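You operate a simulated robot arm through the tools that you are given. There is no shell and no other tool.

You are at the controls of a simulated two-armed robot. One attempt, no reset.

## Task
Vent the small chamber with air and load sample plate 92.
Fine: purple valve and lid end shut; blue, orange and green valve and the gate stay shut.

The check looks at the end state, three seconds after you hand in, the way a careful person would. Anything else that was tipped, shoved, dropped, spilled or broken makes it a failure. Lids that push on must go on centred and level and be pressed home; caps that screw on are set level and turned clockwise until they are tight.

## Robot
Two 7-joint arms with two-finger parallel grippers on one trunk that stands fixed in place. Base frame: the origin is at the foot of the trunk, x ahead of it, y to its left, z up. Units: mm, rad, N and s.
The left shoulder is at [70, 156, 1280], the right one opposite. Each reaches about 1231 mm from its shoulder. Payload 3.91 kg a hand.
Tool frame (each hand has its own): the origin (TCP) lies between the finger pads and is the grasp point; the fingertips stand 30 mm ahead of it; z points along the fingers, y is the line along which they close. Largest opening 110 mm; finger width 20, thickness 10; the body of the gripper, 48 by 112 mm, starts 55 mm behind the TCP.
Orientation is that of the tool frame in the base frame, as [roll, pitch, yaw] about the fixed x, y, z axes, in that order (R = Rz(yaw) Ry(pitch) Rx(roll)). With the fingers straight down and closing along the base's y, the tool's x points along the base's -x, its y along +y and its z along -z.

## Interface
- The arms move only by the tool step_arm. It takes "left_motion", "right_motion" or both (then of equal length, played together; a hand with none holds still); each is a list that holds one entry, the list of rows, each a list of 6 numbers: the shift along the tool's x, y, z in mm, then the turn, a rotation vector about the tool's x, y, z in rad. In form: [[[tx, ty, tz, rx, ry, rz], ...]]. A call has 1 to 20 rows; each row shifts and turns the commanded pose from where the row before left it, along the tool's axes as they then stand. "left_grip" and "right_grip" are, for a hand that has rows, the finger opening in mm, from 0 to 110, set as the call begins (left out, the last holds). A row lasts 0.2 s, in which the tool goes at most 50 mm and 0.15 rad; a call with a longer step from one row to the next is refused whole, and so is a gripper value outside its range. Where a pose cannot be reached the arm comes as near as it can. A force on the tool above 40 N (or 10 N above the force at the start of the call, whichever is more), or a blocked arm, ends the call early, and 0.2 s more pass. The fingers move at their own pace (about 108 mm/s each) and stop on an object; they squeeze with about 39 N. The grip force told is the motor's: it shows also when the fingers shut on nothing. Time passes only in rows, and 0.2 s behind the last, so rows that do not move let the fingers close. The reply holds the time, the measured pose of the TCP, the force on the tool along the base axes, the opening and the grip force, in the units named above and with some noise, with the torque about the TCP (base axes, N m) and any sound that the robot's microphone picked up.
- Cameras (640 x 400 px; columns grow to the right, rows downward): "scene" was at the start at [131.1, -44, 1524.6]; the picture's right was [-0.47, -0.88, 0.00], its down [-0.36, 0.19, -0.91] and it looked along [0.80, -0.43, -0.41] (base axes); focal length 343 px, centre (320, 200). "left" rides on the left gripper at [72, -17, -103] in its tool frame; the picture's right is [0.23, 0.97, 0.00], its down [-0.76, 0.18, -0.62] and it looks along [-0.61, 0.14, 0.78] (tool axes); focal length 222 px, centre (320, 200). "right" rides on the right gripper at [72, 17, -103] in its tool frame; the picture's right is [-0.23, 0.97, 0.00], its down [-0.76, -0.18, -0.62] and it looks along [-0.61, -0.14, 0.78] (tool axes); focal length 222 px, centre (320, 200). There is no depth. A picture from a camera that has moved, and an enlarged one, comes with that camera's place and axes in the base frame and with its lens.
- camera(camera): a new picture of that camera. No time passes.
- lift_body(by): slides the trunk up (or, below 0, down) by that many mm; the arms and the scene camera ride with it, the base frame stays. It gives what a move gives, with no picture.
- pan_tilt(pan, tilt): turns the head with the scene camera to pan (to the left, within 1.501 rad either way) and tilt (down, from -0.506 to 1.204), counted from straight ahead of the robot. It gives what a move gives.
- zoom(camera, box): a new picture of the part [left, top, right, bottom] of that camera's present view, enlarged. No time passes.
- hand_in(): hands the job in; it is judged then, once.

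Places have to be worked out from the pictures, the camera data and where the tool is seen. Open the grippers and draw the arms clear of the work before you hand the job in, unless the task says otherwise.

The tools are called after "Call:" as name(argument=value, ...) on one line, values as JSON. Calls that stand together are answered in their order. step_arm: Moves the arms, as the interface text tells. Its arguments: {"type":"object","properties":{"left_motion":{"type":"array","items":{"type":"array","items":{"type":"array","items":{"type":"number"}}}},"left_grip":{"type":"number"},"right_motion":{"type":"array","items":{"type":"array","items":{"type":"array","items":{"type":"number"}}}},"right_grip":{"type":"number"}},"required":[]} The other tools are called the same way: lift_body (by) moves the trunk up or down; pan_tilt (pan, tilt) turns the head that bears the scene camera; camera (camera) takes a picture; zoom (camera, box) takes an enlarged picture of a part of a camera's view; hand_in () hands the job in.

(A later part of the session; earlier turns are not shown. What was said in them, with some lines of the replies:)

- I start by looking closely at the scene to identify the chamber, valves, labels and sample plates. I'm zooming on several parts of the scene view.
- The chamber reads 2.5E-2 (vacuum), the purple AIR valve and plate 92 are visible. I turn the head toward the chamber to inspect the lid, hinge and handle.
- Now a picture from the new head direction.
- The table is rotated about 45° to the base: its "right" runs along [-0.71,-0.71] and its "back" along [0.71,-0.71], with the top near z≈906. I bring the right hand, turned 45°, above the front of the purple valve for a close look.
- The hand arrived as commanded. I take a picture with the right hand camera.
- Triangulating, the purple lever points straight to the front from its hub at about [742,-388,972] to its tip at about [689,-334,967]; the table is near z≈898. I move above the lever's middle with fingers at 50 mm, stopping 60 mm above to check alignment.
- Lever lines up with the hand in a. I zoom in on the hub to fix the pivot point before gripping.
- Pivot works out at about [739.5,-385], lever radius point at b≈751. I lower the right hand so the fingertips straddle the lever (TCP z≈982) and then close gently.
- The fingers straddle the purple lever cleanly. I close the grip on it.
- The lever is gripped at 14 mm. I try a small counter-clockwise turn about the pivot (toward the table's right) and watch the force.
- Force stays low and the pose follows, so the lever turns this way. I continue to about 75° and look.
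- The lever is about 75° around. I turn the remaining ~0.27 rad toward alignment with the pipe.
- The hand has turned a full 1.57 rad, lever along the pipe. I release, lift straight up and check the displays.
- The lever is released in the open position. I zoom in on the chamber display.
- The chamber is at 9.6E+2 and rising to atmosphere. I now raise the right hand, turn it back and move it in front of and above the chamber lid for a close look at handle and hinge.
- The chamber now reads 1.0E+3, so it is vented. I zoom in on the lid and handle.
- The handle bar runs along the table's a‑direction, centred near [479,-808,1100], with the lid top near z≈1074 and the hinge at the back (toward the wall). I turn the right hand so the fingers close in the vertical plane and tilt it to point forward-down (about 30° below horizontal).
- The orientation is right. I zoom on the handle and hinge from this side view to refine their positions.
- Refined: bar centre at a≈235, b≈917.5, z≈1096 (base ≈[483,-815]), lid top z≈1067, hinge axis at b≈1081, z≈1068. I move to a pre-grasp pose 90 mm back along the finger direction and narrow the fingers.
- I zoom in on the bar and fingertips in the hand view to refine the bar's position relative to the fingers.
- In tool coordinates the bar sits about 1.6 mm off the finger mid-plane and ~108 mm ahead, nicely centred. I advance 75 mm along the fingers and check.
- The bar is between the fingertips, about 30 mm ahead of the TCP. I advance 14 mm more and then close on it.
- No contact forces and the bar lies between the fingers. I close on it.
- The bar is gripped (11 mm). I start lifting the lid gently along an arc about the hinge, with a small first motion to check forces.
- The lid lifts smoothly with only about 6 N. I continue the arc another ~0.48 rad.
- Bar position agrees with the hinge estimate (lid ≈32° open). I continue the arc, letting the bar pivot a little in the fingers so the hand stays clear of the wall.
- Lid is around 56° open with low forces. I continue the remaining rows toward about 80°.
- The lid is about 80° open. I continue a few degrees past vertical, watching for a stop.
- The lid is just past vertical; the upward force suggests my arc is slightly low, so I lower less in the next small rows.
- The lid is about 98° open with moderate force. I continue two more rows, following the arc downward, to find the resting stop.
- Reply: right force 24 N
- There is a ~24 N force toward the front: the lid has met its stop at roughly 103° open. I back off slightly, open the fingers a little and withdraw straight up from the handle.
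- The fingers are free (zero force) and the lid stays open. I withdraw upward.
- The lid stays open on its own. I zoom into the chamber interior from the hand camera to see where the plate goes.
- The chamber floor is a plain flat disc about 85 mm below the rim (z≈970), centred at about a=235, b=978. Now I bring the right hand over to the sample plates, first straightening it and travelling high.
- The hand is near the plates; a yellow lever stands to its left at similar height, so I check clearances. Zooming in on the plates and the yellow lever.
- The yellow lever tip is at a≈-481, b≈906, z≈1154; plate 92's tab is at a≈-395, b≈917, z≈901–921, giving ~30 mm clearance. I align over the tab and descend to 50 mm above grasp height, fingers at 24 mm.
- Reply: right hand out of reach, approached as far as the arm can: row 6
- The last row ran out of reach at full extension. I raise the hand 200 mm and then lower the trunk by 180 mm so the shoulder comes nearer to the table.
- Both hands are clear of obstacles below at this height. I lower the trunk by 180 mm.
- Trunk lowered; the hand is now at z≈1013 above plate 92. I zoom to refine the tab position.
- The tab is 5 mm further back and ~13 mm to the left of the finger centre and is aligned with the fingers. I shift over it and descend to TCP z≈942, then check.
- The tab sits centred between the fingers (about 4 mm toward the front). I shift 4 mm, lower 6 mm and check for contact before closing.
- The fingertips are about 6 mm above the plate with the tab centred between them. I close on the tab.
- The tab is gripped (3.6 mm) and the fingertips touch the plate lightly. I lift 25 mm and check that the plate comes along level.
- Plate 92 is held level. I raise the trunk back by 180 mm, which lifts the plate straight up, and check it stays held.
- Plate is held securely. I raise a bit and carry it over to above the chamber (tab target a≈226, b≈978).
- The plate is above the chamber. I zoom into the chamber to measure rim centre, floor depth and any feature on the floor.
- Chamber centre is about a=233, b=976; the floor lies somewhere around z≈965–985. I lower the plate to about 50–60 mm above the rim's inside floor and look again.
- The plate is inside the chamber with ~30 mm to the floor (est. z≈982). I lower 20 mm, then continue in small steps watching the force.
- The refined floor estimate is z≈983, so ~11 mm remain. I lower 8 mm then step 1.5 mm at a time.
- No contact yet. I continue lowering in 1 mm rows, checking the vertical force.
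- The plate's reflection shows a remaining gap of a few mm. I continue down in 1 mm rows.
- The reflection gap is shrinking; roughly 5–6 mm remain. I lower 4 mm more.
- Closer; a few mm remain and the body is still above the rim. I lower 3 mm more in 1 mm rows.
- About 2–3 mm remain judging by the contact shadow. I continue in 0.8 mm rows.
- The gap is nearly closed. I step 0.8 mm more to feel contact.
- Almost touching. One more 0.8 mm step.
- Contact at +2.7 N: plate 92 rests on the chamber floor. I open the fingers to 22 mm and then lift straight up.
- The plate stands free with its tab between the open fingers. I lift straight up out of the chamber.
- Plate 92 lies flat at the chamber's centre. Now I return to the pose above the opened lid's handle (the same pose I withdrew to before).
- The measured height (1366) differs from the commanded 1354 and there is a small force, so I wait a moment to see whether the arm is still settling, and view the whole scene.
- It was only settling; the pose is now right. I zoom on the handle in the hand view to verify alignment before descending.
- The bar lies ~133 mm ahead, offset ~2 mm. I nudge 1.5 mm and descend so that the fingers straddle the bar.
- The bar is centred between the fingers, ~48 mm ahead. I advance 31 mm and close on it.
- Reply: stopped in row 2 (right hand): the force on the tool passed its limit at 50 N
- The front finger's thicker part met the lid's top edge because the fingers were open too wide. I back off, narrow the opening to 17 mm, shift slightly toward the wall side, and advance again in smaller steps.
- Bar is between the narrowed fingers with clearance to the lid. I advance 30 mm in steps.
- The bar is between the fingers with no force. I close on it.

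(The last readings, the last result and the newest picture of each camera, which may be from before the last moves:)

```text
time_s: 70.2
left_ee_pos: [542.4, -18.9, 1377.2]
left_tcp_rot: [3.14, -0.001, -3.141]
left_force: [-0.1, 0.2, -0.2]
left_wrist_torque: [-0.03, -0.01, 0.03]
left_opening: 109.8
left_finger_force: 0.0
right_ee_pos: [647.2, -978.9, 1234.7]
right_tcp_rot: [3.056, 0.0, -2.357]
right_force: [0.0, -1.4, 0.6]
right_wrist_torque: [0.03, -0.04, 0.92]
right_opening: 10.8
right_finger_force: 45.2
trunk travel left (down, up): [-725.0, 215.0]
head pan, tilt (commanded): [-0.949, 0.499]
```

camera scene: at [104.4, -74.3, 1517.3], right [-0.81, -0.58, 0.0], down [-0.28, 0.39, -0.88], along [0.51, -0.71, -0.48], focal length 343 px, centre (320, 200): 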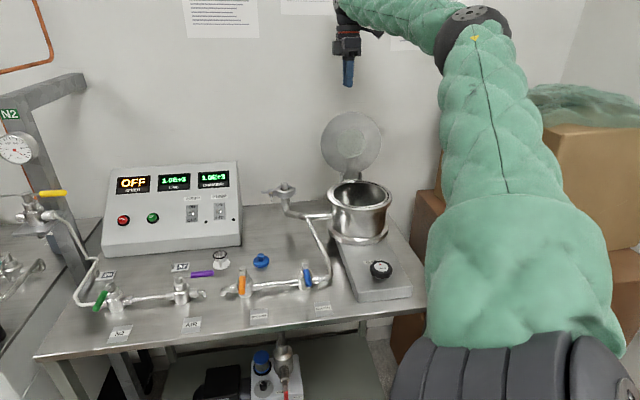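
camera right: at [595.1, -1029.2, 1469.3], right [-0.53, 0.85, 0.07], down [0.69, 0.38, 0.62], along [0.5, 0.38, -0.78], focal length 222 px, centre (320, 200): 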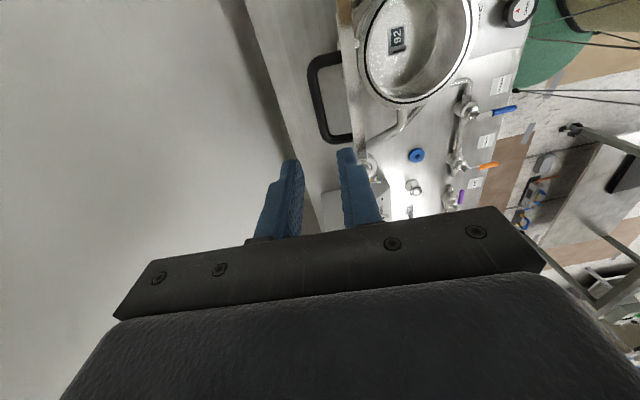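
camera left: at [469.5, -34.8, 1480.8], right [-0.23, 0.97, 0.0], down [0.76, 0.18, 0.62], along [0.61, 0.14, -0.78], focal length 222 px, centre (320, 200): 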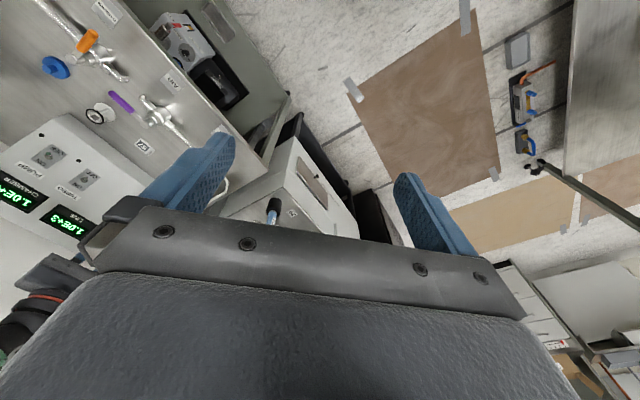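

The bar is gripped again. I now reverse the arc to bring the lid forward over the vertical, first four rows.

Call:
step_arm(right_motion=[[[0, 17.69, -5.01, 0.0646, 0, 0], [0, 17.79, -4.33, 0.0646, 0, 0], [0, 17.96, -3.59, 0.0646, 0, 0], [0, 18.18, -2.98, 0.0646, 0, 0]]], right_grip=3)

Call:
zoom(camera="scene", box=[280, 50, 440, 250])

Call:
zoom(camera="right", box=[240, 60, 400, 240])

```text
time_s: 71.2
left_ee_pos: [542.1, -18.8, 1378.0]
left_tcp_rot: [-3.141, 0.001, 3.141]
left_force: [-0.6, -0.6, 0.5]
left_wrist_torque: [0.01, 0.0, -0.05]
left_opening: 109.9
left_finger_force: 0.1
right_ee_pos: [599.4, -928.1, 1248.4]
right_tcp_rot: [-2.969, 0.001, -2.356]
right_force: [1.0, 6.2, -11.3]
right_wrist_torque: [0.93, -0.74, 1.14]
right_opening: 10.8
right_finger_force: 44.7
trunk travel left (down, up): [-725.0, 215.0]
head pan, tilt (commanded): [-0.949, 0.499]
```

```text
2.00 times, centred on (360, 150) of scene
camera zoom: at [103.0, -75.7, 1517.3], right [-0.81, -0.58, 0.0], down [-0.28, 0.39, -0.88], along [0.51, -0.71, -0.48], focal length 686 px, centre (240, 300)
```

zoom: 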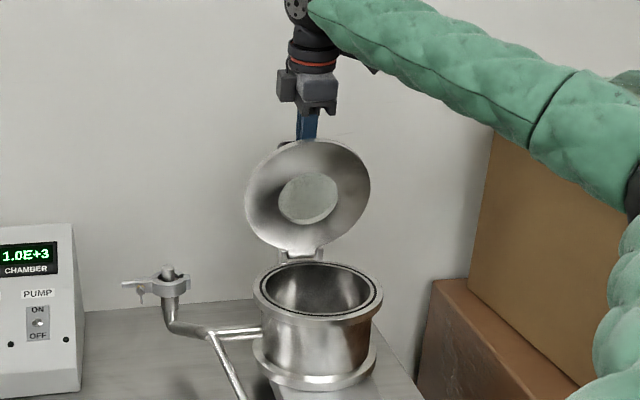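

```text
2.22 times, centred on (320, 150) of right
camera zoom: at [522.2, -954.2, 1347.2], right [-0.52, 0.84, -0.17], down [0.59, 0.49, 0.65], along [0.62, 0.24, -0.75], focal length 494 px, centre (320, 311)
```

zoom: 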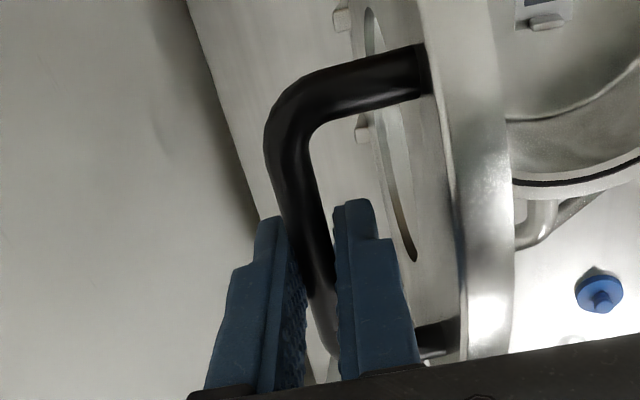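

The lid is coming forward smoothly. I continue with rows 5–9.

Call:
step_arm(right_motion=[[[0, 18.2, -2.16, 0.0646, 0, 0], [0, 18.35, -1.56, 0.0646, 0, 0], [0, 18.36, -0.9, 0.0646, 0, 0], [0, 18.39, -0.1, 0.0646, 0, 0], [0, 18.33, 0.37, 0.0646, 0, 0]]], right_grip=3)

Call:
zoom(camera="scene", box=[280, 50, 440, 250])

Call:
zoom(camera="right", box=[240, 60, 400, 240])

```text
time_s: 72.4
left_ee_pos: [542.6, -19.0, 1378.4]
left_tcp_rot: [-3.142, -0.003, -3.141]
left_force: [0.3, -0.5, 0.0]
left_wrist_torque: [-0.06, 0.01, 0.01]
left_opening: 109.8
left_finger_force: 0.1
right_ee_pos: [536.6, -865.7, 1225.4]
right_tcp_rot: [-2.646, 0.0, -2.356]
right_force: [4.0, 3.6, -12.0]
right_wrist_torque: [-0.18, 0.34, 0.8]
right_opening: 10.8
right_finger_force: 44.3
trunk travel left (down, up): [-725.0, 215.0]
head pan, tilt (commanded): [-0.949, 0.499]
```

```text
2.00 times, centred on (360, 150) of scene
camera zoom: at [104.0, -75.6, 1517.3], right [-0.81, -0.58, 0.0], down [-0.28, 0.39, -0.88], along [0.51, -0.71, -0.48], focal length 686 px, centre (240, 300)
```

zoom: 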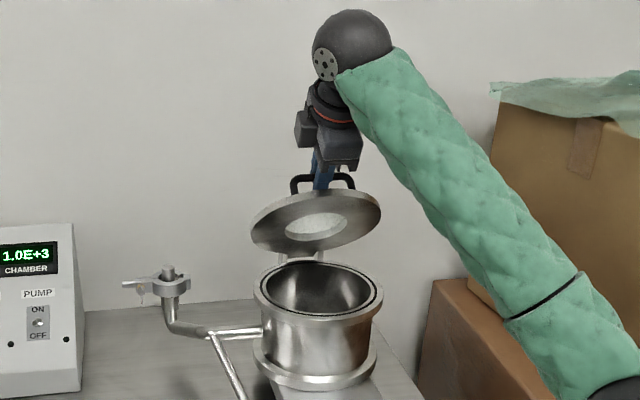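

```text
2.22 times, centred on (320, 150) of right
camera zoom: at [439.2, -871.4, 1308.5], right [-0.45, 0.77, -0.46], down [0.44, 0.64, 0.63], along [0.78, 0.08, -0.62], focal length 494 px, centre (320, 311)
```

zoom: 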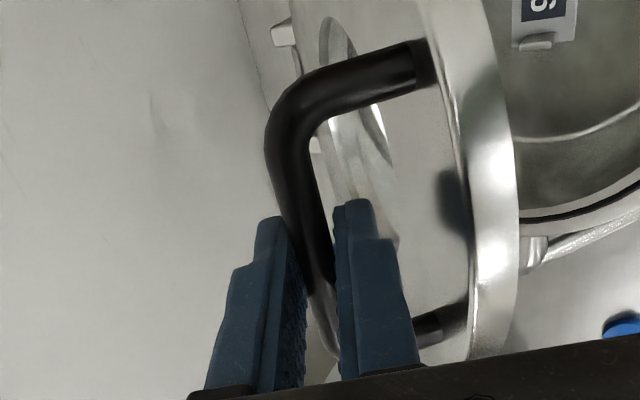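

Good, lid about half closed. I continue with rows 10–14.

Call:
step_arm(right_motion=[[[0, 18.29, 1.25, 0.0646, 0, 0], [0, 18.2, 1.92, 0.0646, 0, 0], [0, 18.28, 2.6, 0.0646, 0, 0], [0, 18.01, 3.3, 0.0646, 0, 0], [0, 17.98, 3.96, 0.0646, 0, 0]]], right_grip=3)

Call:
zoom(camera="scene", box=[280, 50, 440, 250])

Call:
zoom(camera="right", box=[240, 60, 400, 240])

```text
time_s: 73.6
left_ee_pos: [542.4, -19.5, 1378.1]
left_tcp_rot: [-3.14, 0.001, 3.141]
left_force: [0.4, 0.1, 0.2]
left_wrist_torque: [0.05, 0.02, 0.0]
left_opening: 110.1
left_finger_force: 0.1
right_ee_pos: [489.0, -820.7, 1164.6]
right_tcp_rot: [-2.325, -0.001, -2.355]
right_force: [1.6, 4.8, -6.0]
right_wrist_torque: [-0.44, 0.7, 0.4]
right_opening: 10.7
right_finger_force: 45.2
trunk travel left (down, up): [-725.0, 215.0]
head pan, tilt (commanded): [-0.949, 0.499]
```

```text
2.00 times, centred on (360, 150) of scene
camera zoom: at [103.1, -75.1, 1517.4], right [-0.81, -0.58, 0.0], down [-0.28, 0.39, -0.88], along [0.51, -0.71, -0.48], focal length 686 px, centre (240, 300)
```

zoom: 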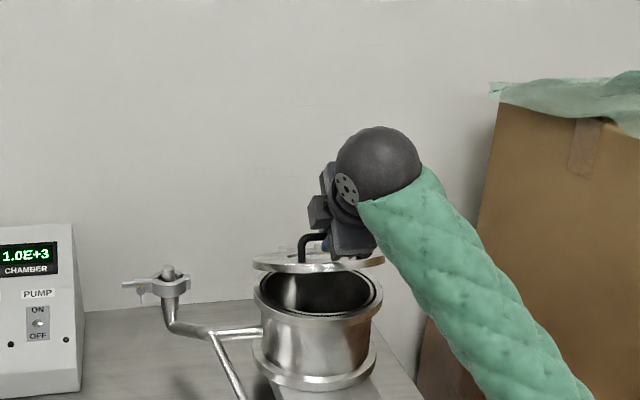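

```text
2.22 times, centred on (320, 150) of right
camera zoom: at [375.8, -808.2, 1221.9], right [-0.31, 0.63, -0.71], down [0.3, 0.77, 0.56], along [0.9, -0.04, -0.43], focal length 494 px, centre (320, 311)
```

zoom: 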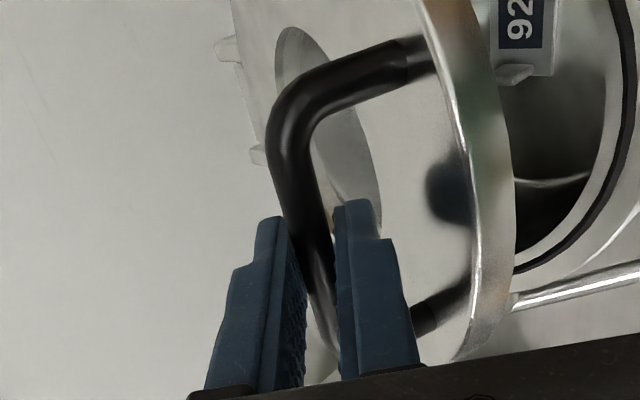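

Lid is at about 20° open and tracking well. I continue with rows 15–17, nearly closed.

Call:
step_arm(right_motion=[[[0, 17.63, 4.58, 0.0646, 0, 0], [0, 17.64, 5.3, 0.0646, 0, 0], [0, 13.0, 4.4, 0.05, 0, 0]]], right_grip=3)

Call:
zoom(camera="scene", box=[300, 130, 440, 250])

Call:
zoom(camera="right", box=[240, 60, 400, 240])

```text
time_s: 74.4
left_ee_pos: [541.9, -18.1, 1377.7]
left_tcp_rot: [3.141, -0.002, 3.141]
left_force: [0.7, -0.2, -0.4]
left_wrist_torque: [-0.02, -0.01, 0.07]
left_opening: 110.0
left_finger_force: 0.0
right_ee_pos: [474.5, -805.7, 1119.4]
right_tcp_rot: [-2.144, 0.001, -2.359]
right_force: [-5.8, 7.0, -2.3]
right_wrist_torque: [-0.54, 0.78, 0.18]
right_opening: 10.5
right_finger_force: 45.3
trunk travel left (down, up): [-725.0, 215.0]
head pan, tilt (commanded): [-0.949, 0.499]
```

```text
3.33 times, centred on (370, 190) of scene
camera zoom: at [102.0, -73.9, 1517.5], right [-0.81, -0.58, 0.0], down [-0.28, 0.39, -0.88], along [0.51, -0.71, -0.48], focal length 1144 px, centre (153, 233)
```

zoom: 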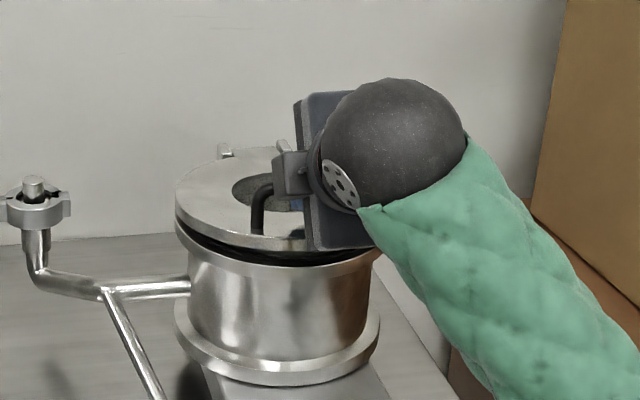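

```text
2.22 times, centred on (320, 150) of right
camera zoom: at [354.7, -787.2, 1160.4], right [-0.21, 0.53, -0.82], down [0.24, 0.84, 0.49], along [0.95, -0.09, -0.3], focal length 494 px, centre (320, 311)
```

zoom: 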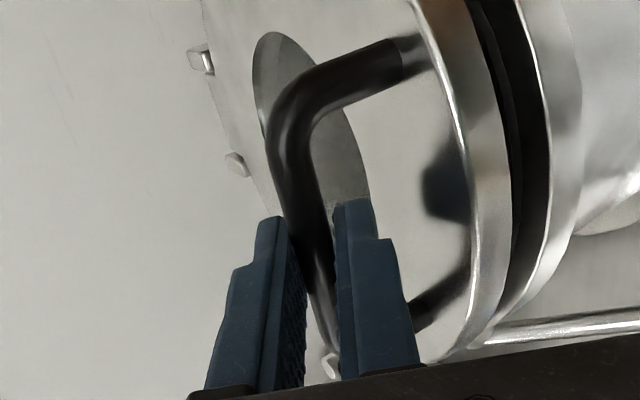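

The lid is ~5° open. I do the last part in two small rows and check the force for seating.

Call:
step_arm(right_motion=[[[0, 6.4, 1.9, 0.025, 0, 0], [0, 6.4, 1.9, 0.024, 0, 0], [0, 0, 0, 0, 0, 0]]], right_grip=3)

Call:
zoom(camera="scene", box=[300, 130, 440, 250])

Call:
zoom(camera="right", box=[240, 0, 440, 240])

```text
time_s: 75.2
left_ee_pos: [542.7, -17.8, 1378.3]
left_tcp_rot: [-3.14, -0.001, -3.14]
left_force: [0.2, 0.1, -0.3]
left_wrist_torque: [0.02, 0.05, 0.02]
left_opening: 110.0
left_finger_force: 0.0
right_ee_pos: [472.1, -802.4, 1106.3]
right_tcp_rot: [-2.092, 0.0, -2.356]
right_force: [-0.2, -2.5, 8.9]
right_wrist_torque: [-0.58, 0.36, 0.58]
right_opening: 10.8
right_finger_force: 45.2
trunk travel left (down, up): [-725.0, 215.0]
head pan, tilt (commanded): [-0.949, 0.499]
```

```text
3.33 times, centred on (370, 190) of scene
camera zoom: at [102.2, -73.9, 1517.7], right [-0.81, -0.58, 0.0], down [-0.28, 0.39, -0.88], along [0.51, -0.71, -0.48], focal length 1144 px, centre (153, 233)
```

zoom: 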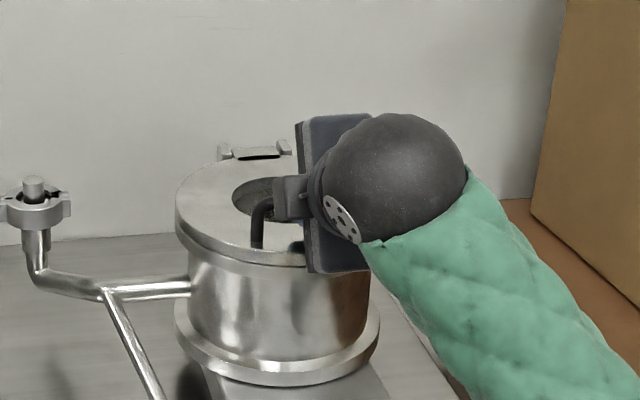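

```text
1.67 times, centred on (340, 120) of right
camera zoom: at [351.1, -783.6, 1143.6], right [-0.18, 0.5, -0.84], down [0.22, 0.86, 0.46], along [0.96, -0.1, -0.27], focal length 370 px, centre (287, 333)
```

zoom: 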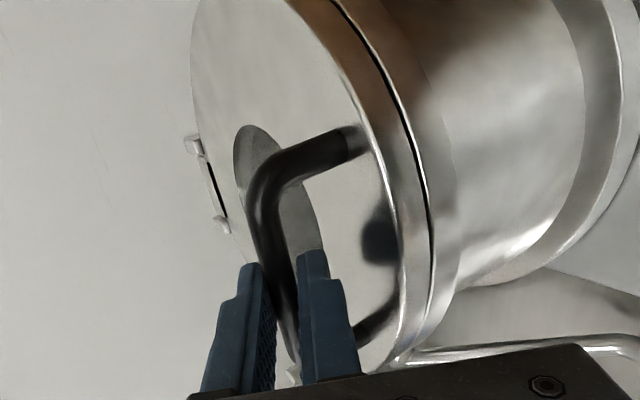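

The lid is down, in the same position as originally (TCP z 1106, upward force 9 N). I press it gently another 2 mm to be sure it is seated, then relax.

Call:
step_arm(right_motion=[[[0, 1.7, 1.0, 0, 0, 0], [0, 0, 0, 0, 0, 0]]], right_grip=3)

Call:
step_arm(right_motion=[[[0, -1.7, -1.0, 0, 0, 0], [0, 0, 0, 0, 0, 0], [0, 0, 0, 0, 0, 0]]], right_grip=22)

Call:
zoom(camera="right", box=[240, 0, 440, 240])

```text
time_s: 75.8
left_ee_pos: [541.0, -16.9, 1378.9]
left_tcp_rot: [-3.14, 0.001, -3.141]
left_force: [-0.5, 0.2, -0.9]
left_wrist_torque: [0.01, 0.04, -0.02]
left_opening: 110.2
left_finger_force: 0.0
right_ee_pos: [473.0, -803.7, 1106.8]
right_tcp_rot: [-2.09, 0.0, -2.356]
right_force: [5.8, -12.4, 29.8]
right_wrist_torque: [-0.66, -0.01, 0.74]
right_opening: 10.9
right_finger_force: 45.2
trunk travel left (down, up): [-725.0, 215.0]
head pan, tilt (commanded): [-0.949, 0.499]
```

```text
time_s: 76.6
left_ee_pos: [542.3, -18.3, 1378.8]
left_tcp_rot: [-3.142, -0.001, 3.14]
left_force: [0.5, -1.0, 0.0]
left_wrist_torque: [-0.03, 0.01, 0.0]
left_opening: 110.1
left_finger_force: 0.0
right_ee_pos: [472.2, -802.6, 1105.3]
right_tcp_rot: [-2.095, 0.001, -2.356]
right_force: [-0.2, 0.3, -0.1]
right_wrist_torque: [-0.01, 0.0, 0.0]
right_opening: 22.0
right_finger_force: 0.1
trunk travel left (down, up): [-725.0, 215.0]
head pan, tilt (commanded): [-0.949, 0.499]
```

```text
1.67 times, centred on (340, 120) of right
camera zoom: at [351.6, -784.1, 1142.3], right [-0.18, 0.51, -0.84], down [0.22, 0.86, 0.47], along [0.96, -0.1, -0.27], focal length 370 px, centre (287, 333)
```

zoom: 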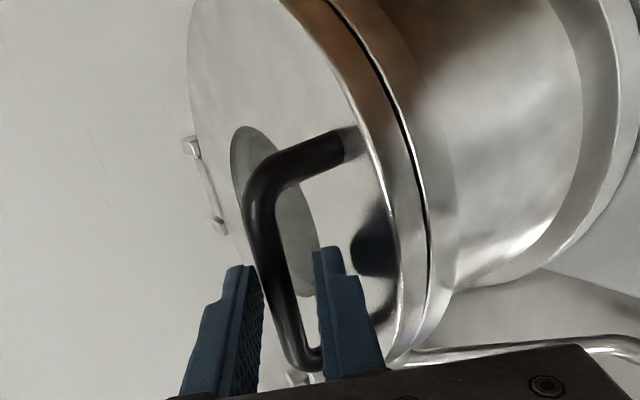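

The lid is seated firmly (30 N press, no movement) and the fingers are free. I withdraw straight back along the finger direction.

Call:
step_arm(right_motion=[[[0, 0, -15, 0, 0, 0], [0, 0, -20, 0, 0, 0], [0, 0, -30, 0, 0, 0], [0, 0, -35, 0, 0, 0], [0, -40, -20, 0, 0, 0], [0, -40, -20, 0, 0, 0]]], right_grip=22)

Call:
camera(camera="right")

Call:
camera(camera="scene")

```text
time_s: 78.0
left_ee_pos: [541.7, -18.0, 1378.0]
left_tcp_rot: [-3.141, 0.0, -3.14]
left_force: [-0.1, -0.1, 0.0]
left_wrist_torque: [0.03, -0.04, 0.0]
left_opening: 110.2
left_finger_force: 0.0
right_ee_pos: [415.7, -745.7, 1245.9]
right_tcp_rot: [-2.094, 0.0, -2.358]
right_force: [0.3, 1.0, 0.3]
right_wrist_torque: [0.02, -0.03, 0.02]
right_opening: 22.2
right_finger_force: 0.0
trunk travel left (down, up): [-725.0, 215.0]
head pan, tilt (commanded): [-0.949, 0.499]
```

```text
taken
camera right: at [294.4, -726.4, 1282.5], right [-0.18, 0.51, -0.84], down [0.22, 0.86, 0.47], along [0.96, -0.1, -0.27], focal length 222 px, centre (320, 200)
```

right: 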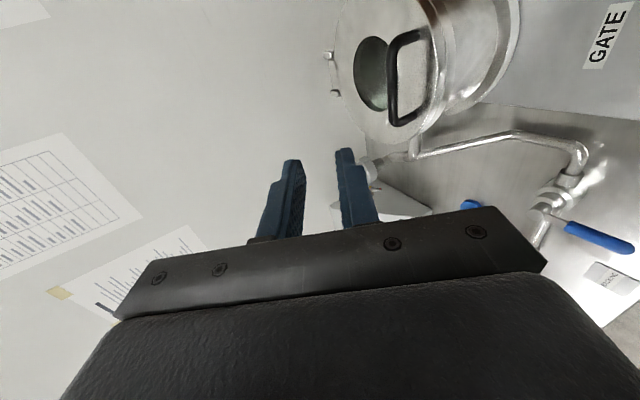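

```text
taken
camera scene: at [102.7, -74.0, 1517.3], right [-0.81, -0.58, 0.0], down [-0.28, 0.39, -0.88], along [0.51, -0.71, -0.48], focal length 343 px, centre (320, 200)
```

scene: 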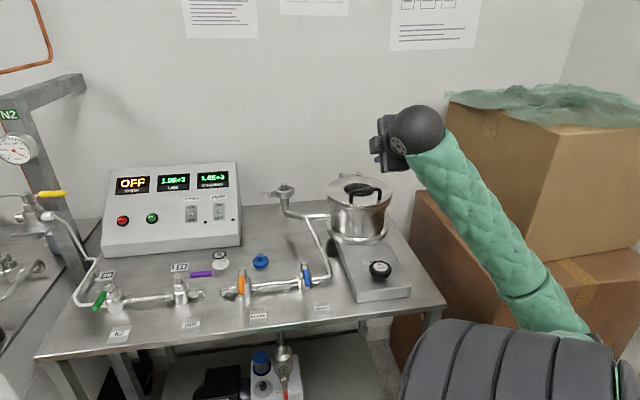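

The lid is closed with the handle free. Next I bring the right hand, pointing down again, back to above the purple lever (now along the pipe).

Call:
step_arm(right_motion=[[[0, 0, 0, -0.1309, 0, 0], [0, 0, 0, -0.1309, 0, 0], [0, 0, 0, -0.1309, 0, 0], [0, 0, 0, -0.1309, 0, 0], [0, 0, 0, -0.1309, 0, 0], [0, 0, 0, -0.1309, 0, 0], [0, 0, 0, -0.1309, 0, 0], [0, 0, 0, -0.1309, 0, 0], [-43.9, 2.75, 0, 0, 0, 0], [-43.9, 2.75, 0, 0, 0, 0], [-43.9, 2.75, 0, 0, 0, 0], [-43.9, 2.75, 0, 0, 0, 0], [-43.9, 2.75, 0, 0, 0, 0], [-43.9, 2.75, 0, 0, 0, 0], [-43.9, 2.75, 0, 0, 0, 0], [-43.9, 2.75, 0, 0, 0, 0], [-43.9, 2.75, 0, 0, 0, 0], [-43.9, 2.75, 0, 0, 0, 0]]], right_grip=45)

Call:
step_arm(right_motion=[[[0, 0, 35, 0, 0, 0], [0, 0, 35, 0, 0, 0], [0, 0, 35, 0, 0, 0]]], right_grip=45)

Call:
camera(camera="right")

Call:
camera(camera="scene")

```text
time_s: 81.8
left_ee_pos: [542.7, -16.9, 1378.1]
left_tcp_rot: [-3.139, -0.003, -3.14]
left_force: [0.3, 0.5, -0.9]
left_wrist_torque: [-0.01, 0.01, -0.01]
left_opening: 109.9
left_finger_force: 0.1
right_ee_pos: [708.8, -414.5, 1243.8]
right_tcp_rot: [-3.14, 0.0, -2.357]
right_force: [0.1, -0.2, 0.0]
right_wrist_torque: [-0.05, 0.02, -0.02]
right_opening: 45.0
right_finger_force: 0.1
trunk travel left (down, up): [-725.0, 215.0]
head pan, tilt (commanded): [-0.949, 0.499]
```

```text
time_s: 82.6
left_ee_pos: [542.6, -19.8, 1378.1]
left_tcp_rot: [-3.141, 0.0, 3.141]
left_force: [-0.2, 0.6, 0.1]
left_wrist_torque: [-0.01, -0.02, -0.02]
left_opening: 110.1
left_finger_force: 0.1
right_ee_pos: [706.3, -416.9, 1138.5]
right_tcp_rot: [3.139, -0.001, -2.358]
right_force: [-0.2, -0.5, 0.7]
right_wrist_torque: [0.02, -0.02, -0.05]
right_opening: 44.9
right_finger_force: 0.1
trunk travel left (down, up): [-725.0, 215.0]
head pan, tilt (commanded): [-0.949, 0.499]
```

```text
taken
camera right: at [641.8, -454.8, 1242.0], right [-0.53, 0.85, 0.0], down [0.66, 0.41, 0.62], along [0.53, 0.33, -0.78], focal length 222 px, centre (320, 200)
```

right: 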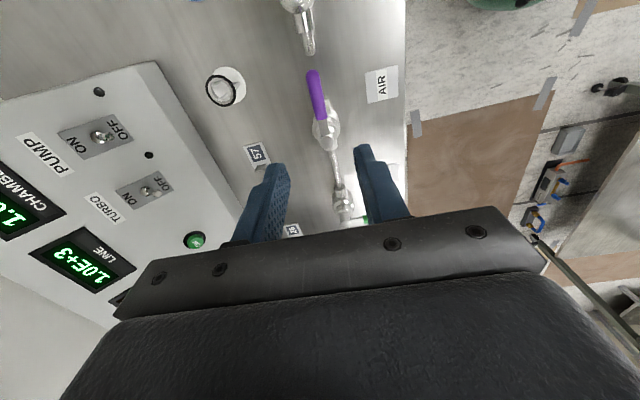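

```text
taken
camera scene: at [103.0, -75.4, 1517.4], right [-0.81, -0.58, 0.0], down [-0.28, 0.39, -0.88], along [0.51, -0.71, -0.48], focal length 343 px, centre (320, 200)
```

scene: 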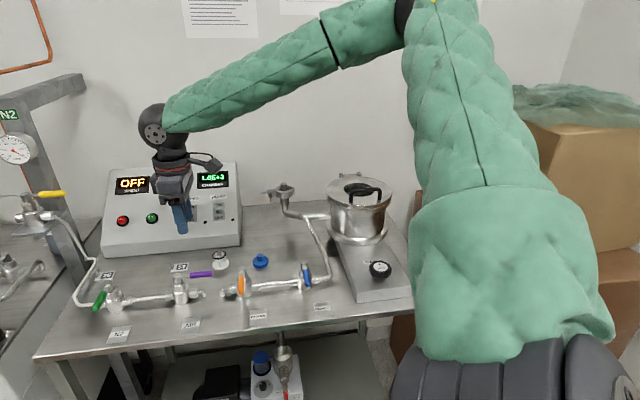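

The hand is back above the lever in the pose it had after opening. I descend so the fingers straddle the lever, stopping at TCP z≈983.

Call:
step_arm(right_motion=[[[0, 0, 40, 0, 0, 0], [0, 0, 40, 0, 0, 0], [0, 0, 40, 0, 0, 0], [0, 0, 20, 0, 0, 0], [0, 0, 15, 0, 0, 0]]], right_grip=45)

Call:
zoom(camera="right", box=[220, 80, 420, 240])

Call:
zoom(camera="scene", box=[100, 200, 260, 320])

```text
time_s: 83.8
left_ee_pos: [542.6, -18.4, 1378.6]
left_tcp_rot: [-3.141, -0.001, -3.14]
left_force: [0.1, -0.4, -0.1]
left_wrist_torque: [-0.02, 0.02, 0.01]
left_opening: 110.1
left_finger_force: 0.0
right_ee_pos: [706.7, -415.4, 983.4]
right_tcp_rot: [3.14, -0.002, -2.355]
right_force: [0.1, 0.1, -0.5]
right_wrist_torque: [0.03, 0.01, -0.01]
right_opening: 45.0
right_finger_force: 0.1
trunk travel left (down, up): [-725.0, 215.0]
head pan, tilt (commanded): [-0.949, 0.499]
```

```text
2.50 times, centred on (320, 160) of right
camera zoom: at [642.7, -453.9, 1087.6], right [-0.53, 0.85, 0.0], down [0.66, 0.41, 0.62], along [0.53, 0.33, -0.78], focal length 555 px, centre (320, 300)
```

zoom: 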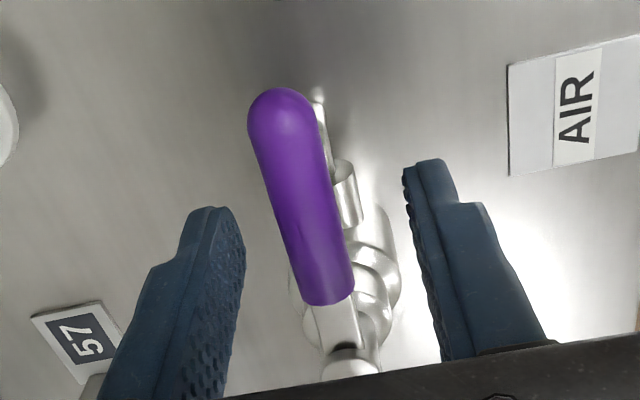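

```text
3.33 times, centred on (180, 260) of scene
camera zoom: at [103.1, -74.6, 1517.4], right [-0.81, -0.58, 0.0], down [-0.28, 0.39, -0.88], along [0.51, -0.71, -0.48], focal length 1144 px, centre (787, 0)
```

zoom: 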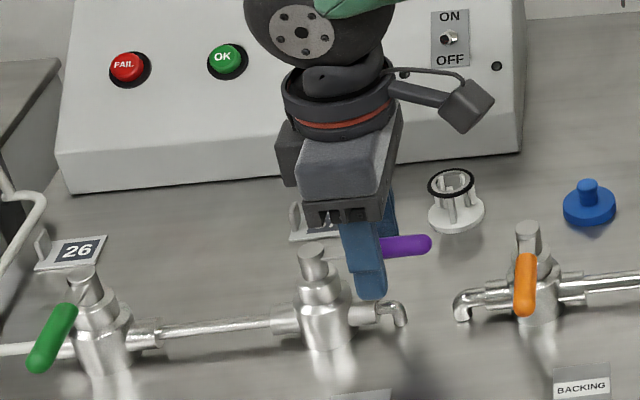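

The lever is centred between the fingers. I close on it.

Call:
step_arm(right_motion=[[[0, 0, 0, 0, 0, 0], [0, 0, 0, 0, 0, 0], [0, 0, 0, 0, 0, 0]]], right_grip=5)

```text
time_s: 84.6
left_ee_pos: [542.8, -18.8, 1378.5]
left_tcp_rot: [3.14, -0.002, -3.141]
left_force: [-0.3, -0.4, 0.4]
left_wrist_torque: [0.0, -0.01, -0.03]
left_opening: 110.1
left_finger_force: 0.1
right_ee_pos: [707.9, -417.9, 983.9]
right_tcp_rot: [-3.141, -0.001, -2.359]
right_force: [7.1, -7.0, 2.1]
right_wrist_torque: [-0.3, 0.06, -0.4]
right_opening: 14.6
right_finger_force: 45.2
trunk travel left (down, up): [-725.0, 215.0]
head pan, tilt (commanded): [-0.949, 0.499]
```

Gripped. I turn the lever back clockwise about its pivot, checking force after the first rows.

Call:
step_arm(right_motion=[[[-0.22, 4.43, 0, 0, 0, 0.1], [-0.22, 4.43, 0, 0, 0, 0.1], [-0.22, 4.43, 0, 0, 0, 0.1]]], right_grip=5)

Call:
step_arm(right_motion=[[[-0.22, 4.43, 0, 0, 0, 0.1], [-0.22, 4.43, 0, 0, 0, 0.1], [-0.22, 4.43, 0, 0, 0, 0.1], [-0.22, 4.43, 0, 0, 0, 0.1], [-0.22, 4.43, 0, 0, 0, 0.1], [-0.22, 4.43, 0, 0, 0, 0.1], [-0.22, 4.43, 0, 0, 0, 0.1], [-0.22, 4.43, 0, 0, 0, 0.1], [-0.22, 4.43, 0, 0, 0, 0.1], [-0.22, 4.43, 0, 0, 0, 0.1]]], right_grip=5)

Call:
zoom(camera="scene", box=[100, 150, 260, 320])

Call:
camera(camera="right")

```text
time_s: 85.4
left_ee_pos: [542.5, -19.2, 1378.2]
left_tcp_rot: [3.142, -0.001, 3.139]
left_force: [0.7, 0.0, 0.4]
left_wrist_torque: [-0.01, 0.03, -0.03]
left_opening: 110.1
left_finger_force: 0.0
right_ee_pos: [699.5, -405.4, 985.2]
right_tcp_rot: [3.14, 0.001, -2.659]
right_force: [9.0, -8.5, 3.1]
right_wrist_torque: [-0.07, -0.23, -0.45]
right_opening: 14.5
right_finger_force: 44.9
trunk travel left (down, up): [-725.0, 215.0]
head pan, tilt (commanded): [-0.949, 0.499]
```

```text
time_s: 87.6
left_ee_pos: [543.4, -18.3, 1377.4]
left_tcp_rot: [-3.142, -0.002, -3.14]
left_force: [0.4, -0.1, -0.2]
left_wrist_torque: [-0.01, -0.01, 0.02]
left_opening: 110.0
left_finger_force: 0.1
right_ee_pos: [700.3, -364.5, 984.0]
right_tcp_rot: [-3.141, 0.0, 2.625]
right_force: [28.2, -18.9, 15.5]
right_wrist_torque: [-0.26, -0.37, -0.07]
right_opening: 14.4
right_finger_force: 44.9
trunk travel left (down, up): [-725.0, 215.0]
head pan, tilt (commanded): [-0.949, 0.499]
```

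```text
2.35 times, centred on (180, 235) of scene
camera zoom: at [104.6, -75.6, 1517.4], right [-0.81, -0.58, 0.0], down [-0.28, 0.39, -0.88], along [0.51, -0.71, -0.48], focal length 807 px, centre (649, 118)
```

zoom: 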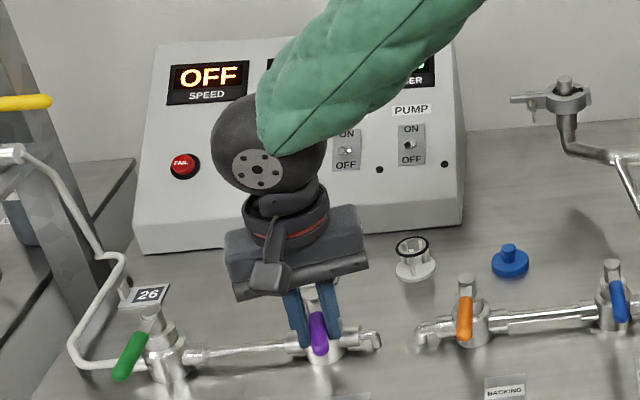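

```text
taken
camera right: at [644.9, -311.9, 1087.9], right [0.68, 0.73, 0.0], down [0.57, -0.53, 0.62], along [0.46, -0.42, -0.78], focal length 222 px, centre (320, 200)
```

right: 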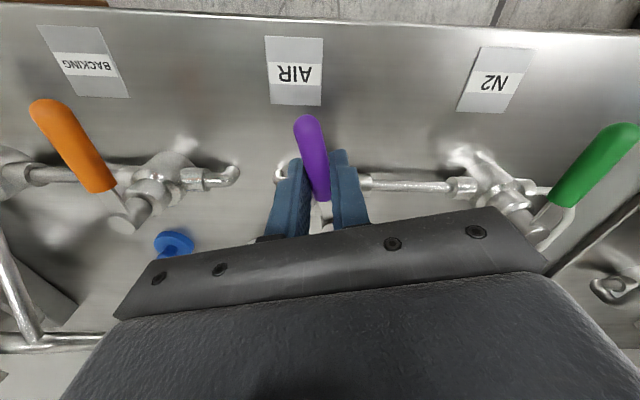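

The lever is about 75° back, but a ~34 N radial force has built up because my arc is slightly too wide. I shift a few mm toward the pivot to relieve it.

Call:
step_arm(right_motion=[[[-2, 0, -0.5, 0, 0, 0], [0, 0, 0, 0, 0, 0]]], right_grip=5)

```text
time_s: 88.2
left_ee_pos: [543.2, -17.6, 1378.0]
left_tcp_rot: [-3.14, -0.001, -3.141]
left_force: [-0.8, 0.2, -0.5]
left_wrist_torque: [0.01, 0.0, -0.01]
left_opening: 109.9
left_finger_force: 0.0
right_ee_pos: [701.0, -363.5, 984.3]
right_tcp_rot: [-3.142, -0.002, 2.627]
right_force: [15.0, -11.2, 9.3]
right_wrist_torque: [-0.21, -0.34, -0.09]
right_opening: 14.2
right_finger_force: 45.2
trunk travel left (down, up): [-725.0, 215.0]
head pan, tilt (commanded): [-0.949, 0.499]
```

That halved the force. I relieve another 2 mm and continue the last ~0.27 rad to shut.

Call:
step_arm(right_motion=[[[-2, 0, -0.8, 0, 0, 0], [-0.3, 4.3, 0, 0, 0, 0.1], [-0.3, 4.3, 0, 0, 0, 0.1], [0, 0, 0, 0, 0, 0]]], right_grip=5)

Call:
camera(camera="right")

```text
time_s: 89.2
left_ee_pos: [541.6, -17.8, 1377.8]
left_tcp_rot: [-3.141, 0.001, 3.142]
left_force: [-0.7, 0.5, 0.1]
left_wrist_torque: [-0.02, -0.01, 0.02]
left_opening: 110.0
left_finger_force: 0.0
right_ee_pos: [705.3, -356.9, 984.1]
right_tcp_rot: [-3.14, -0.004, 2.426]
right_force: [-18.5, 14.6, -20.1]
right_wrist_torque: [0.57, 0.66, -0.05]
right_opening: 14.4
right_finger_force: 45.1
trunk travel left (down, up): [-725.0, 215.0]
head pan, tilt (commanded): [-0.949, 0.499]
```

```text
taken
camera right: at [661.4, -295.0, 1088.1], right [0.81, 0.59, 0.0], down [0.46, -0.63, 0.62], along [0.36, -0.5, -0.78], focal length 222 px, centre (320, 200)
```

right: 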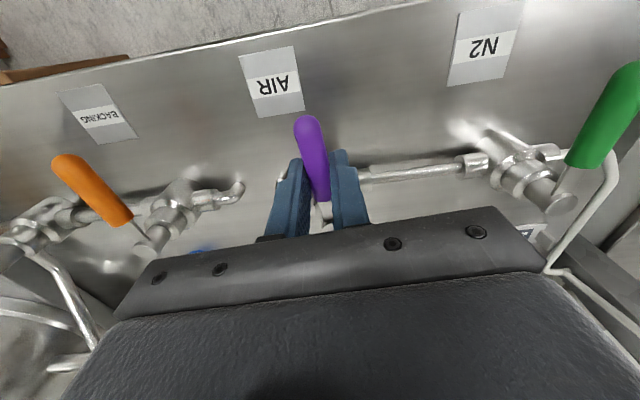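

The force now reversed, meaning I overcorrected. I shift back outward and down slightly, then turn the last 0.07 rad.

Call:
step_arm(right_motion=[[[1.5, 0, 1.2, 0, 0, 0], [0.8, 0, 0.6, 0, 0, 0], [0, 0, 0, 0, 0, 0]]], right_grip=5)

Call:
step_arm(right_motion=[[[-0.1, 3.1, 0, 0, 0, 0.07], [0, 0, 0, 0, 0, 0]]], right_grip=5)

Call:
camera(camera="right")

Call:
zoom(camera="scene", box=[80, 200, 260, 320])

```text
time_s: 90.0
left_ee_pos: [541.6, -18.9, 1377.5]
left_tcp_rot: [3.141, 0.0, -3.141]
left_force: [0.2, 1.0, -0.3]
left_wrist_torque: [0.01, 0.0, 0.0]
left_opening: 109.9
left_finger_force: 0.1
right_ee_pos: [706.0, -356.3, 984.5]
right_tcp_rot: [3.139, -0.001, 2.428]
right_force: [-14.0, 7.0, -11.4]
right_wrist_torque: [0.18, 0.34, -0.19]
right_opening: 14.3
right_finger_force: 44.7
trunk travel left (down, up): [-725.0, 215.0]
head pan, tilt (commanded): [-0.949, 0.499]
```

```text
time_s: 90.6
left_ee_pos: [541.7, -18.0, 1378.3]
left_tcp_rot: [-3.141, 0.0, 3.14]
left_force: [-0.5, 0.4, 0.6]
left_wrist_torque: [0.03, -0.01, -0.01]
left_opening: 110.0
left_finger_force: 0.1
right_ee_pos: [707.9, -353.7, 984.9]
right_tcp_rot: [3.141, 0.0, 2.357]
right_force: [-13.8, 2.3, -7.4]
right_wrist_torque: [0.03, 0.14, -0.08]
right_opening: 14.7
right_finger_force: 44.9
trunk travel left (down, up): [-725.0, 215.0]
head pan, tilt (commanded): [-0.949, 0.499]
```

```text
taken
camera right: at [667.5, -289.8, 1088.0], right [0.85, 0.53, 0.0], down [0.41, -0.66, 0.62], along [0.33, -0.53, -0.78], focal length 222 px, centre (320, 200)
```

right: 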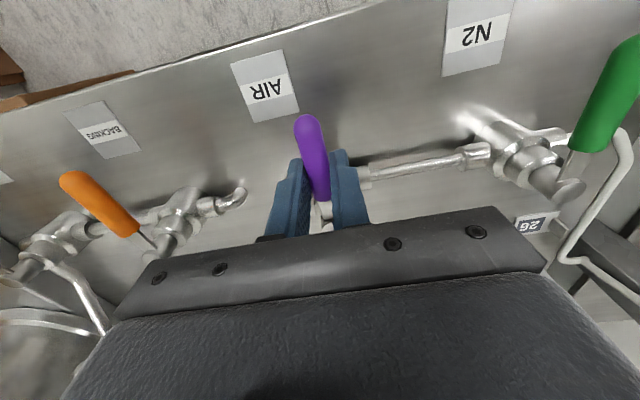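

```text
3.33 times, centred on (170, 260) of scene
camera zoom: at [102.2, -74.5, 1517.5], right [-0.81, -0.58, 0.0], down [-0.28, 0.39, -0.88], along [0.51, -0.71, -0.48], focal length 1144 px, centre (820, 0)
```

zoom: 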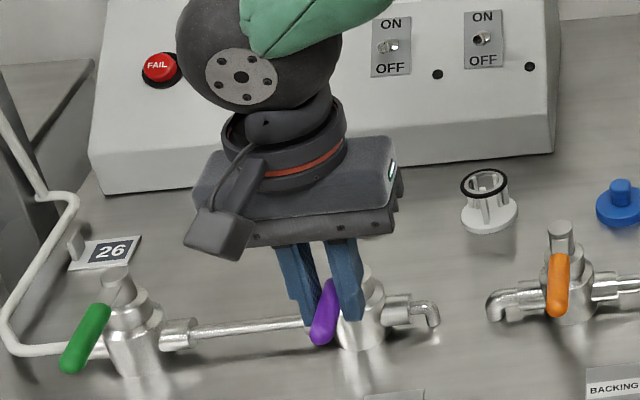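

The hand is back at the original shut pose [708,-354], yaw 2.357. I nudge slightly further to feel the shut stop.

Call:
step_arm(right_motion=[[[0, 1.4, 0, 0, 0, 0.03], [0, 0, 0, 0, 0, 0]]], right_grip=5)

```text
time_s: 91.2
left_ee_pos: [541.0, -18.6, 1378.8]
left_tcp_rot: [-3.141, -0.001, 3.141]
left_force: [-0.2, 0.0, 0.2]
left_wrist_torque: [0.01, -0.01, -0.02]
left_opening: 110.1
left_finger_force: 0.1
right_ee_pos: [708.3, -354.8, 985.3]
right_tcp_rot: [3.141, 0.001, 2.325]
right_force: [-15.5, -4.5, -4.1]
right_wrist_torque: [-0.22, 0.06, 0.69]
right_opening: 14.6
right_finger_force: 44.9
trunk travel left (down, up): [-725.0, 215.0]
head pan, tilt (commanded): [-0.949, 0.499]
```

Tangential force rose to ~14 N with no movement: the lever is at its shut stop. I undo the nudge, release and lift straight up.

Call:
step_arm(right_motion=[[[0, -1.4, 0, 0, 0, -0.03], [0, 0, 0, 0, 0, 0], [0, 0, 0, 0, 0, 0]]], right_grip=45)

Call:
step_arm(right_motion=[[[0, 0, -20, 0, 0, 0], [0, 0, -40, 0, 0, 0], [0, 0, -45, 0, 0, 0], [0, 0, -45, 0, 0, 0]]], right_grip=45)

Call:
camera(camera="right")

Call:
camera(camera="scene")

```text
time_s: 92.0
left_ee_pos: [541.7, -16.9, 1378.5]
left_tcp_rot: [-3.141, 0.001, 3.141]
left_force: [-0.6, 0.9, -0.7]
left_wrist_torque: [-0.02, -0.01, -0.01]
left_opening: 110.2
left_finger_force: 0.0
right_ee_pos: [707.4, -352.9, 984.4]
right_tcp_rot: [-3.141, 0.0, 2.357]
right_force: [0.2, 1.1, -0.2]
right_wrist_torque: [0.04, 0.01, -0.01]
right_opening: 44.7
right_finger_force: 0.1
trunk travel left (down, up): [-725.0, 215.0]
head pan, tilt (commanded): [-0.949, 0.499]
```

```text
time_s: 93.0
left_ee_pos: [540.7, -16.8, 1379.6]
left_tcp_rot: [3.141, 0.001, -3.141]
left_force: [-0.8, -0.2, 0.2]
left_wrist_torque: [-0.01, -0.03, 0.0]
left_opening: 110.2
left_finger_force: 0.0
right_ee_pos: [707.0, -352.3, 1134.3]
right_tcp_rot: [-3.14, 0.0, 2.355]
right_force: [0.7, 0.9, -0.1]
right_wrist_torque: [-0.01, -0.02, 0.01]
right_opening: 44.9
right_finger_force: 0.1
trunk travel left (down, up): [-725.0, 215.0]
head pan, tilt (commanded): [-0.949, 0.499]
```

```text
taken
camera right: at [667.0, -288.6, 1238.5], right [0.85, 0.53, 0.0], down [0.41, -0.66, 0.62], along [0.33, -0.53, -0.78], focal length 222 px, centre (320, 200)
```

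right: 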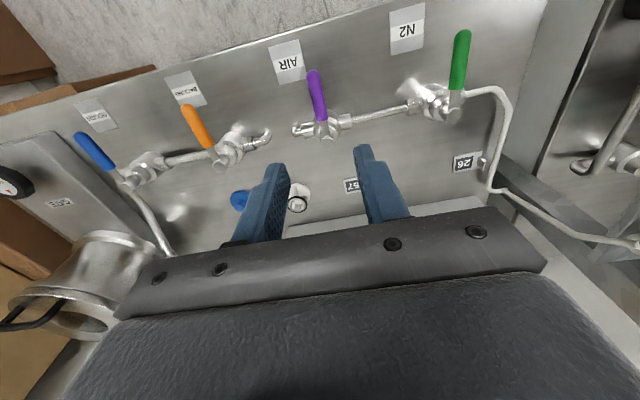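

```text
taken
camera scene: at [101.6, -73.7, 1517.5], right [-0.81, -0.58, 0.0], down [-0.28, 0.39, -0.88], along [0.51, -0.71, -0.48], focal length 343 px, centre (320, 200)
```

scene: 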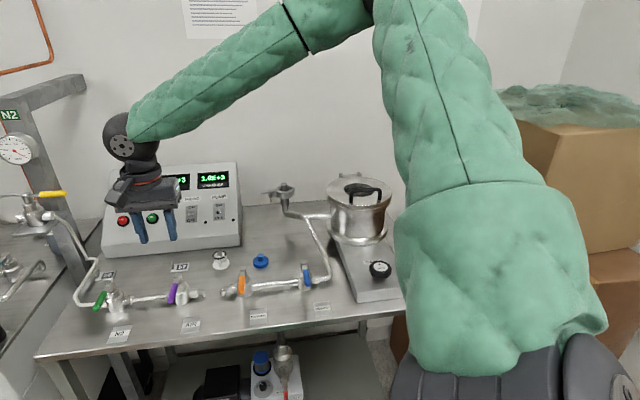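

The purple lever is parallel to the other shut levers. I draw the right arm back up to its starting area and then inspect the final state.

Call:
step_arm(right_motion=[[[12.3, -33.2, -26.9, 0, 0, 0], [12.3, -33.2, -26.9, 0, 0, 0], [12.3, -33.2, -26.9, 0, 0, 0], [12.3, -33.2, -26.9, 0, 0, 0], [12.3, -33.2, -26.9, 0, 0, 0], [12.3, -33.2, -26.9, 0, 0, 0], [12.3, -33.2, -26.9, 0, 0, 0], [12.3, -33.2, -26.9, 0, 0, 0], [12.3, -33.2, -26.9, 0, 0, 0]]], right_grip=110)

Call:
camera(camera="scene")

Call:
zoom(camera="scene", box=[60, 240, 260, 350])

Call:
zoom(camera="scene", box=[210, 160, 430, 320])

Call:
camera(camera="right")

```text
time_s: 95.0
left_ee_pos: [539.5, -17.7, 1378.8]
left_tcp_rot: [-3.141, 0.002, -3.14]
left_force: [-0.5, 1.0, 0.0]
left_wrist_torque: [-0.02, -0.01, -0.03]
left_opening: 110.0
left_finger_force: 0.1
right_ee_pos: [416.3, -487.0, 1377.5]
right_tcp_rot: [3.141, 0.001, 2.359]
right_force: [-0.5, -0.8, -0.2]
right_wrist_torque: [0.02, -0.02, 0.0]
right_opening: 110.1
right_finger_force: 0.0
trunk travel left (down, up): [-725.0, 215.0]
head pan, tilt (commanded): [-0.949, 0.499]
```

```text
taken
camera scene: at [100.4, -74.2, 1517.6], right [-0.81, -0.58, 0.0], down [-0.28, 0.39, -0.88], along [0.51, -0.71, -0.48], focal length 343 px, centre (320, 200)
```

scene: 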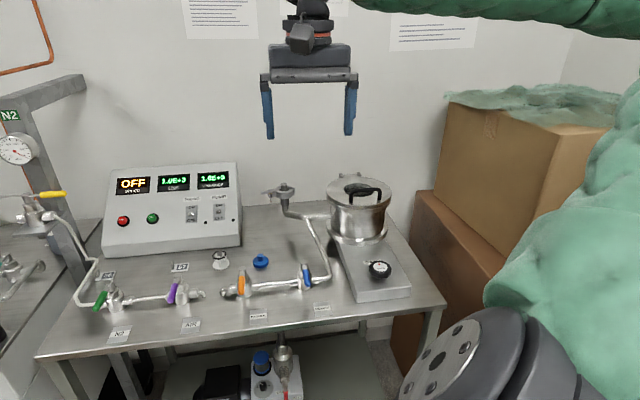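

```text
3.20 times, centred on (160, 295) of scene
camera zoom: at [100.4, -74.2, 1517.6], right [-0.81, -0.58, 0.0], down [-0.28, 0.39, -0.88], along [0.51, -0.71, -0.48], focal length 1098 px, centre (832, -104)
```

zoom: 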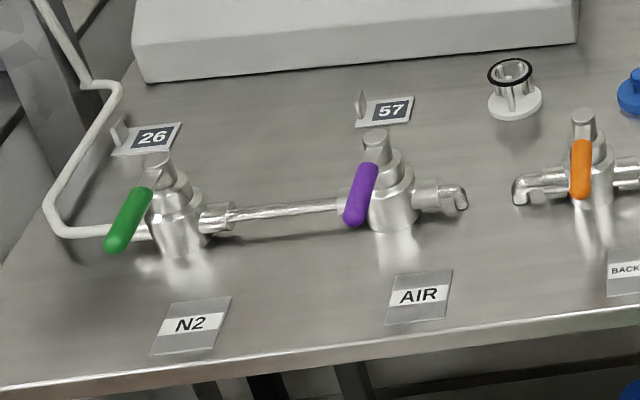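

```text
2.50 times, centred on (320, 240) of scene
camera zoom: at [100.4, -74.2, 1517.6], right [-0.81, -0.58, 0.0], down [-0.28, 0.39, -0.88], along [0.51, -0.71, -0.48], focal length 858 px, centre (320, 100)
```

zoom: 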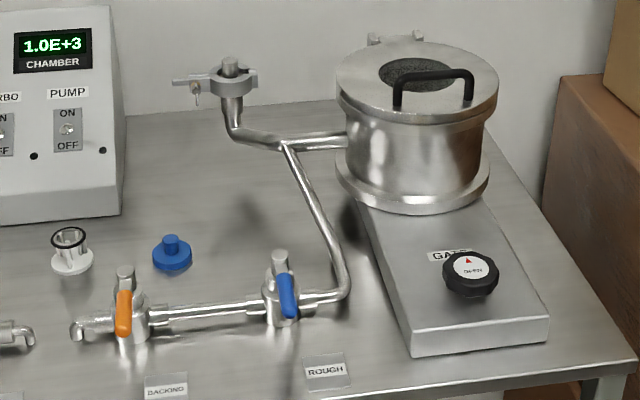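

```text
taken
camera right: at [375.9, -422.1, 1480.5], right [0.85, 0.53, 0.0], down [0.41, -0.66, 0.62], along [0.33, -0.53, -0.78], focal length 222 px, centre (320, 200)
```

right: 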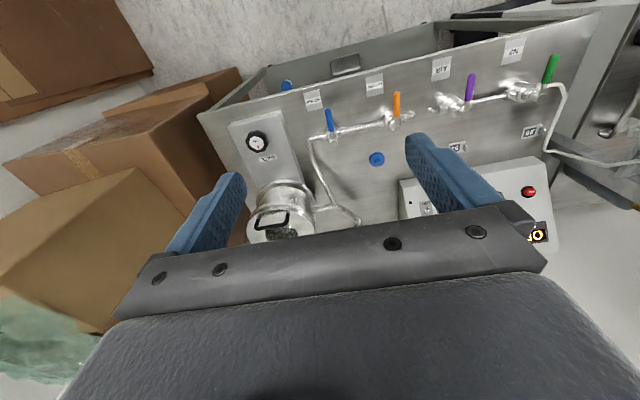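

All levers look as they should, the lid is down and both hands are clear. One last close look at the lid seam, hinge and purple lever before handing in.

Call:
zoom(camera="scene", box=[310, 160, 410, 250])

Call:
zoom(camera="scene", box=[140, 260, 220, 320])

Call:
zoom(camera="scene", box=[100, 160, 250, 260])

```text
4.44 times, centred on (360, 205) of scene
camera zoom: at [100.4, -74.2, 1517.6], right [-0.81, -0.58, 0.0], down [-0.28, 0.39, -0.88], along [0.51, -0.71, -0.48], focal length 1525 px, centre (142, 178)
```

zoom: 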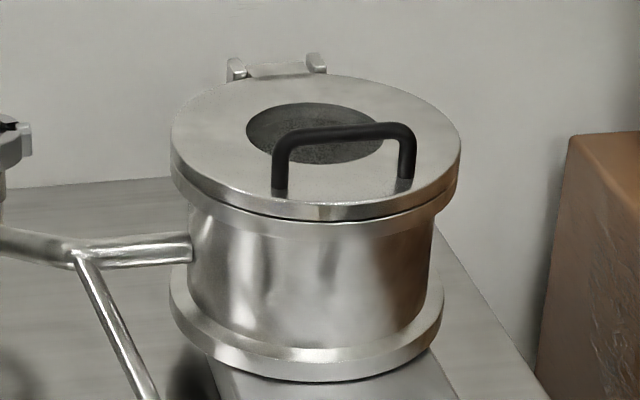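

```text
6.67 times, centred on (180, 290) of scene
camera zoom: at [100.4, -74.2, 1517.6], right [-0.81, -0.58, 0.0], down [-0.28, 0.39, -0.88], along [0.51, -0.71, -0.48], focal length 2288 px, centre (1253, -400)
```

zoom: 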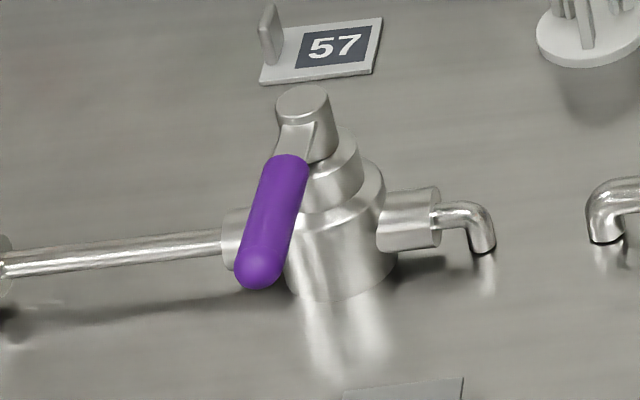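

```text
4.00 times, centred on (175, 210) of scene
camera zoom: at [100.4, -74.2, 1517.6], right [-0.81, -0.58, 0.0], down [-0.28, 0.39, -0.88], along [0.51, -0.71, -0.48], focal length 1373 px, centre (900, 160)
```

zoom: 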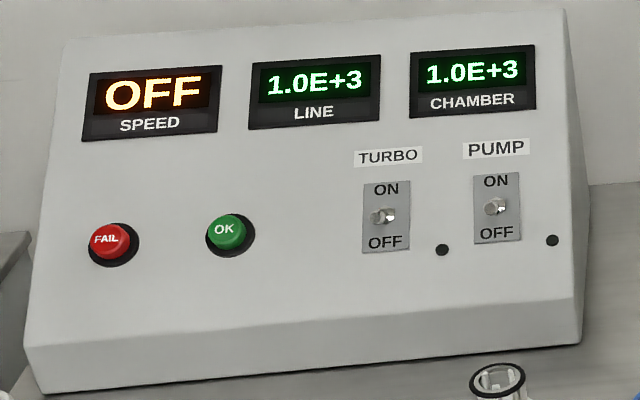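

Chamber reads 1.0E+3, the lid is flush, plate 92 is inside, the purple lever is shut, and the others and the gate are untouched. Both grippers are open and clear, so I hand in.

Call:
hand_in()

```text
The job is handed in.
```

The small chamber is vented to air and sample plate 92 is loaded. The job is handed in; I haven't seen the result of the check.

- **Venting:** I opened the purple valve and the chamber display rose from 2.5E-2 to 1.0E+3. At the end I turned it back against its shut stop.
- **Plate 92:** It lies flat near the middle of the chamber floor with its tab up. Plates 26 and 57 are still in their places.
- **Lid:** It is closed, and I pressed it down with about 30 N to make sure it was seated.
- **Other controls:** I did not touch the blue, orange or green valves or the gate, and they look the same as at the start.
- **One bump:** While re-gripping the open lid's handle, a finger hit the lid's edge and the 50 N limit stopped the move. I saw no damage, and the lid closed normally afterwards.

Both grippers are open and the arms are clear of the table.
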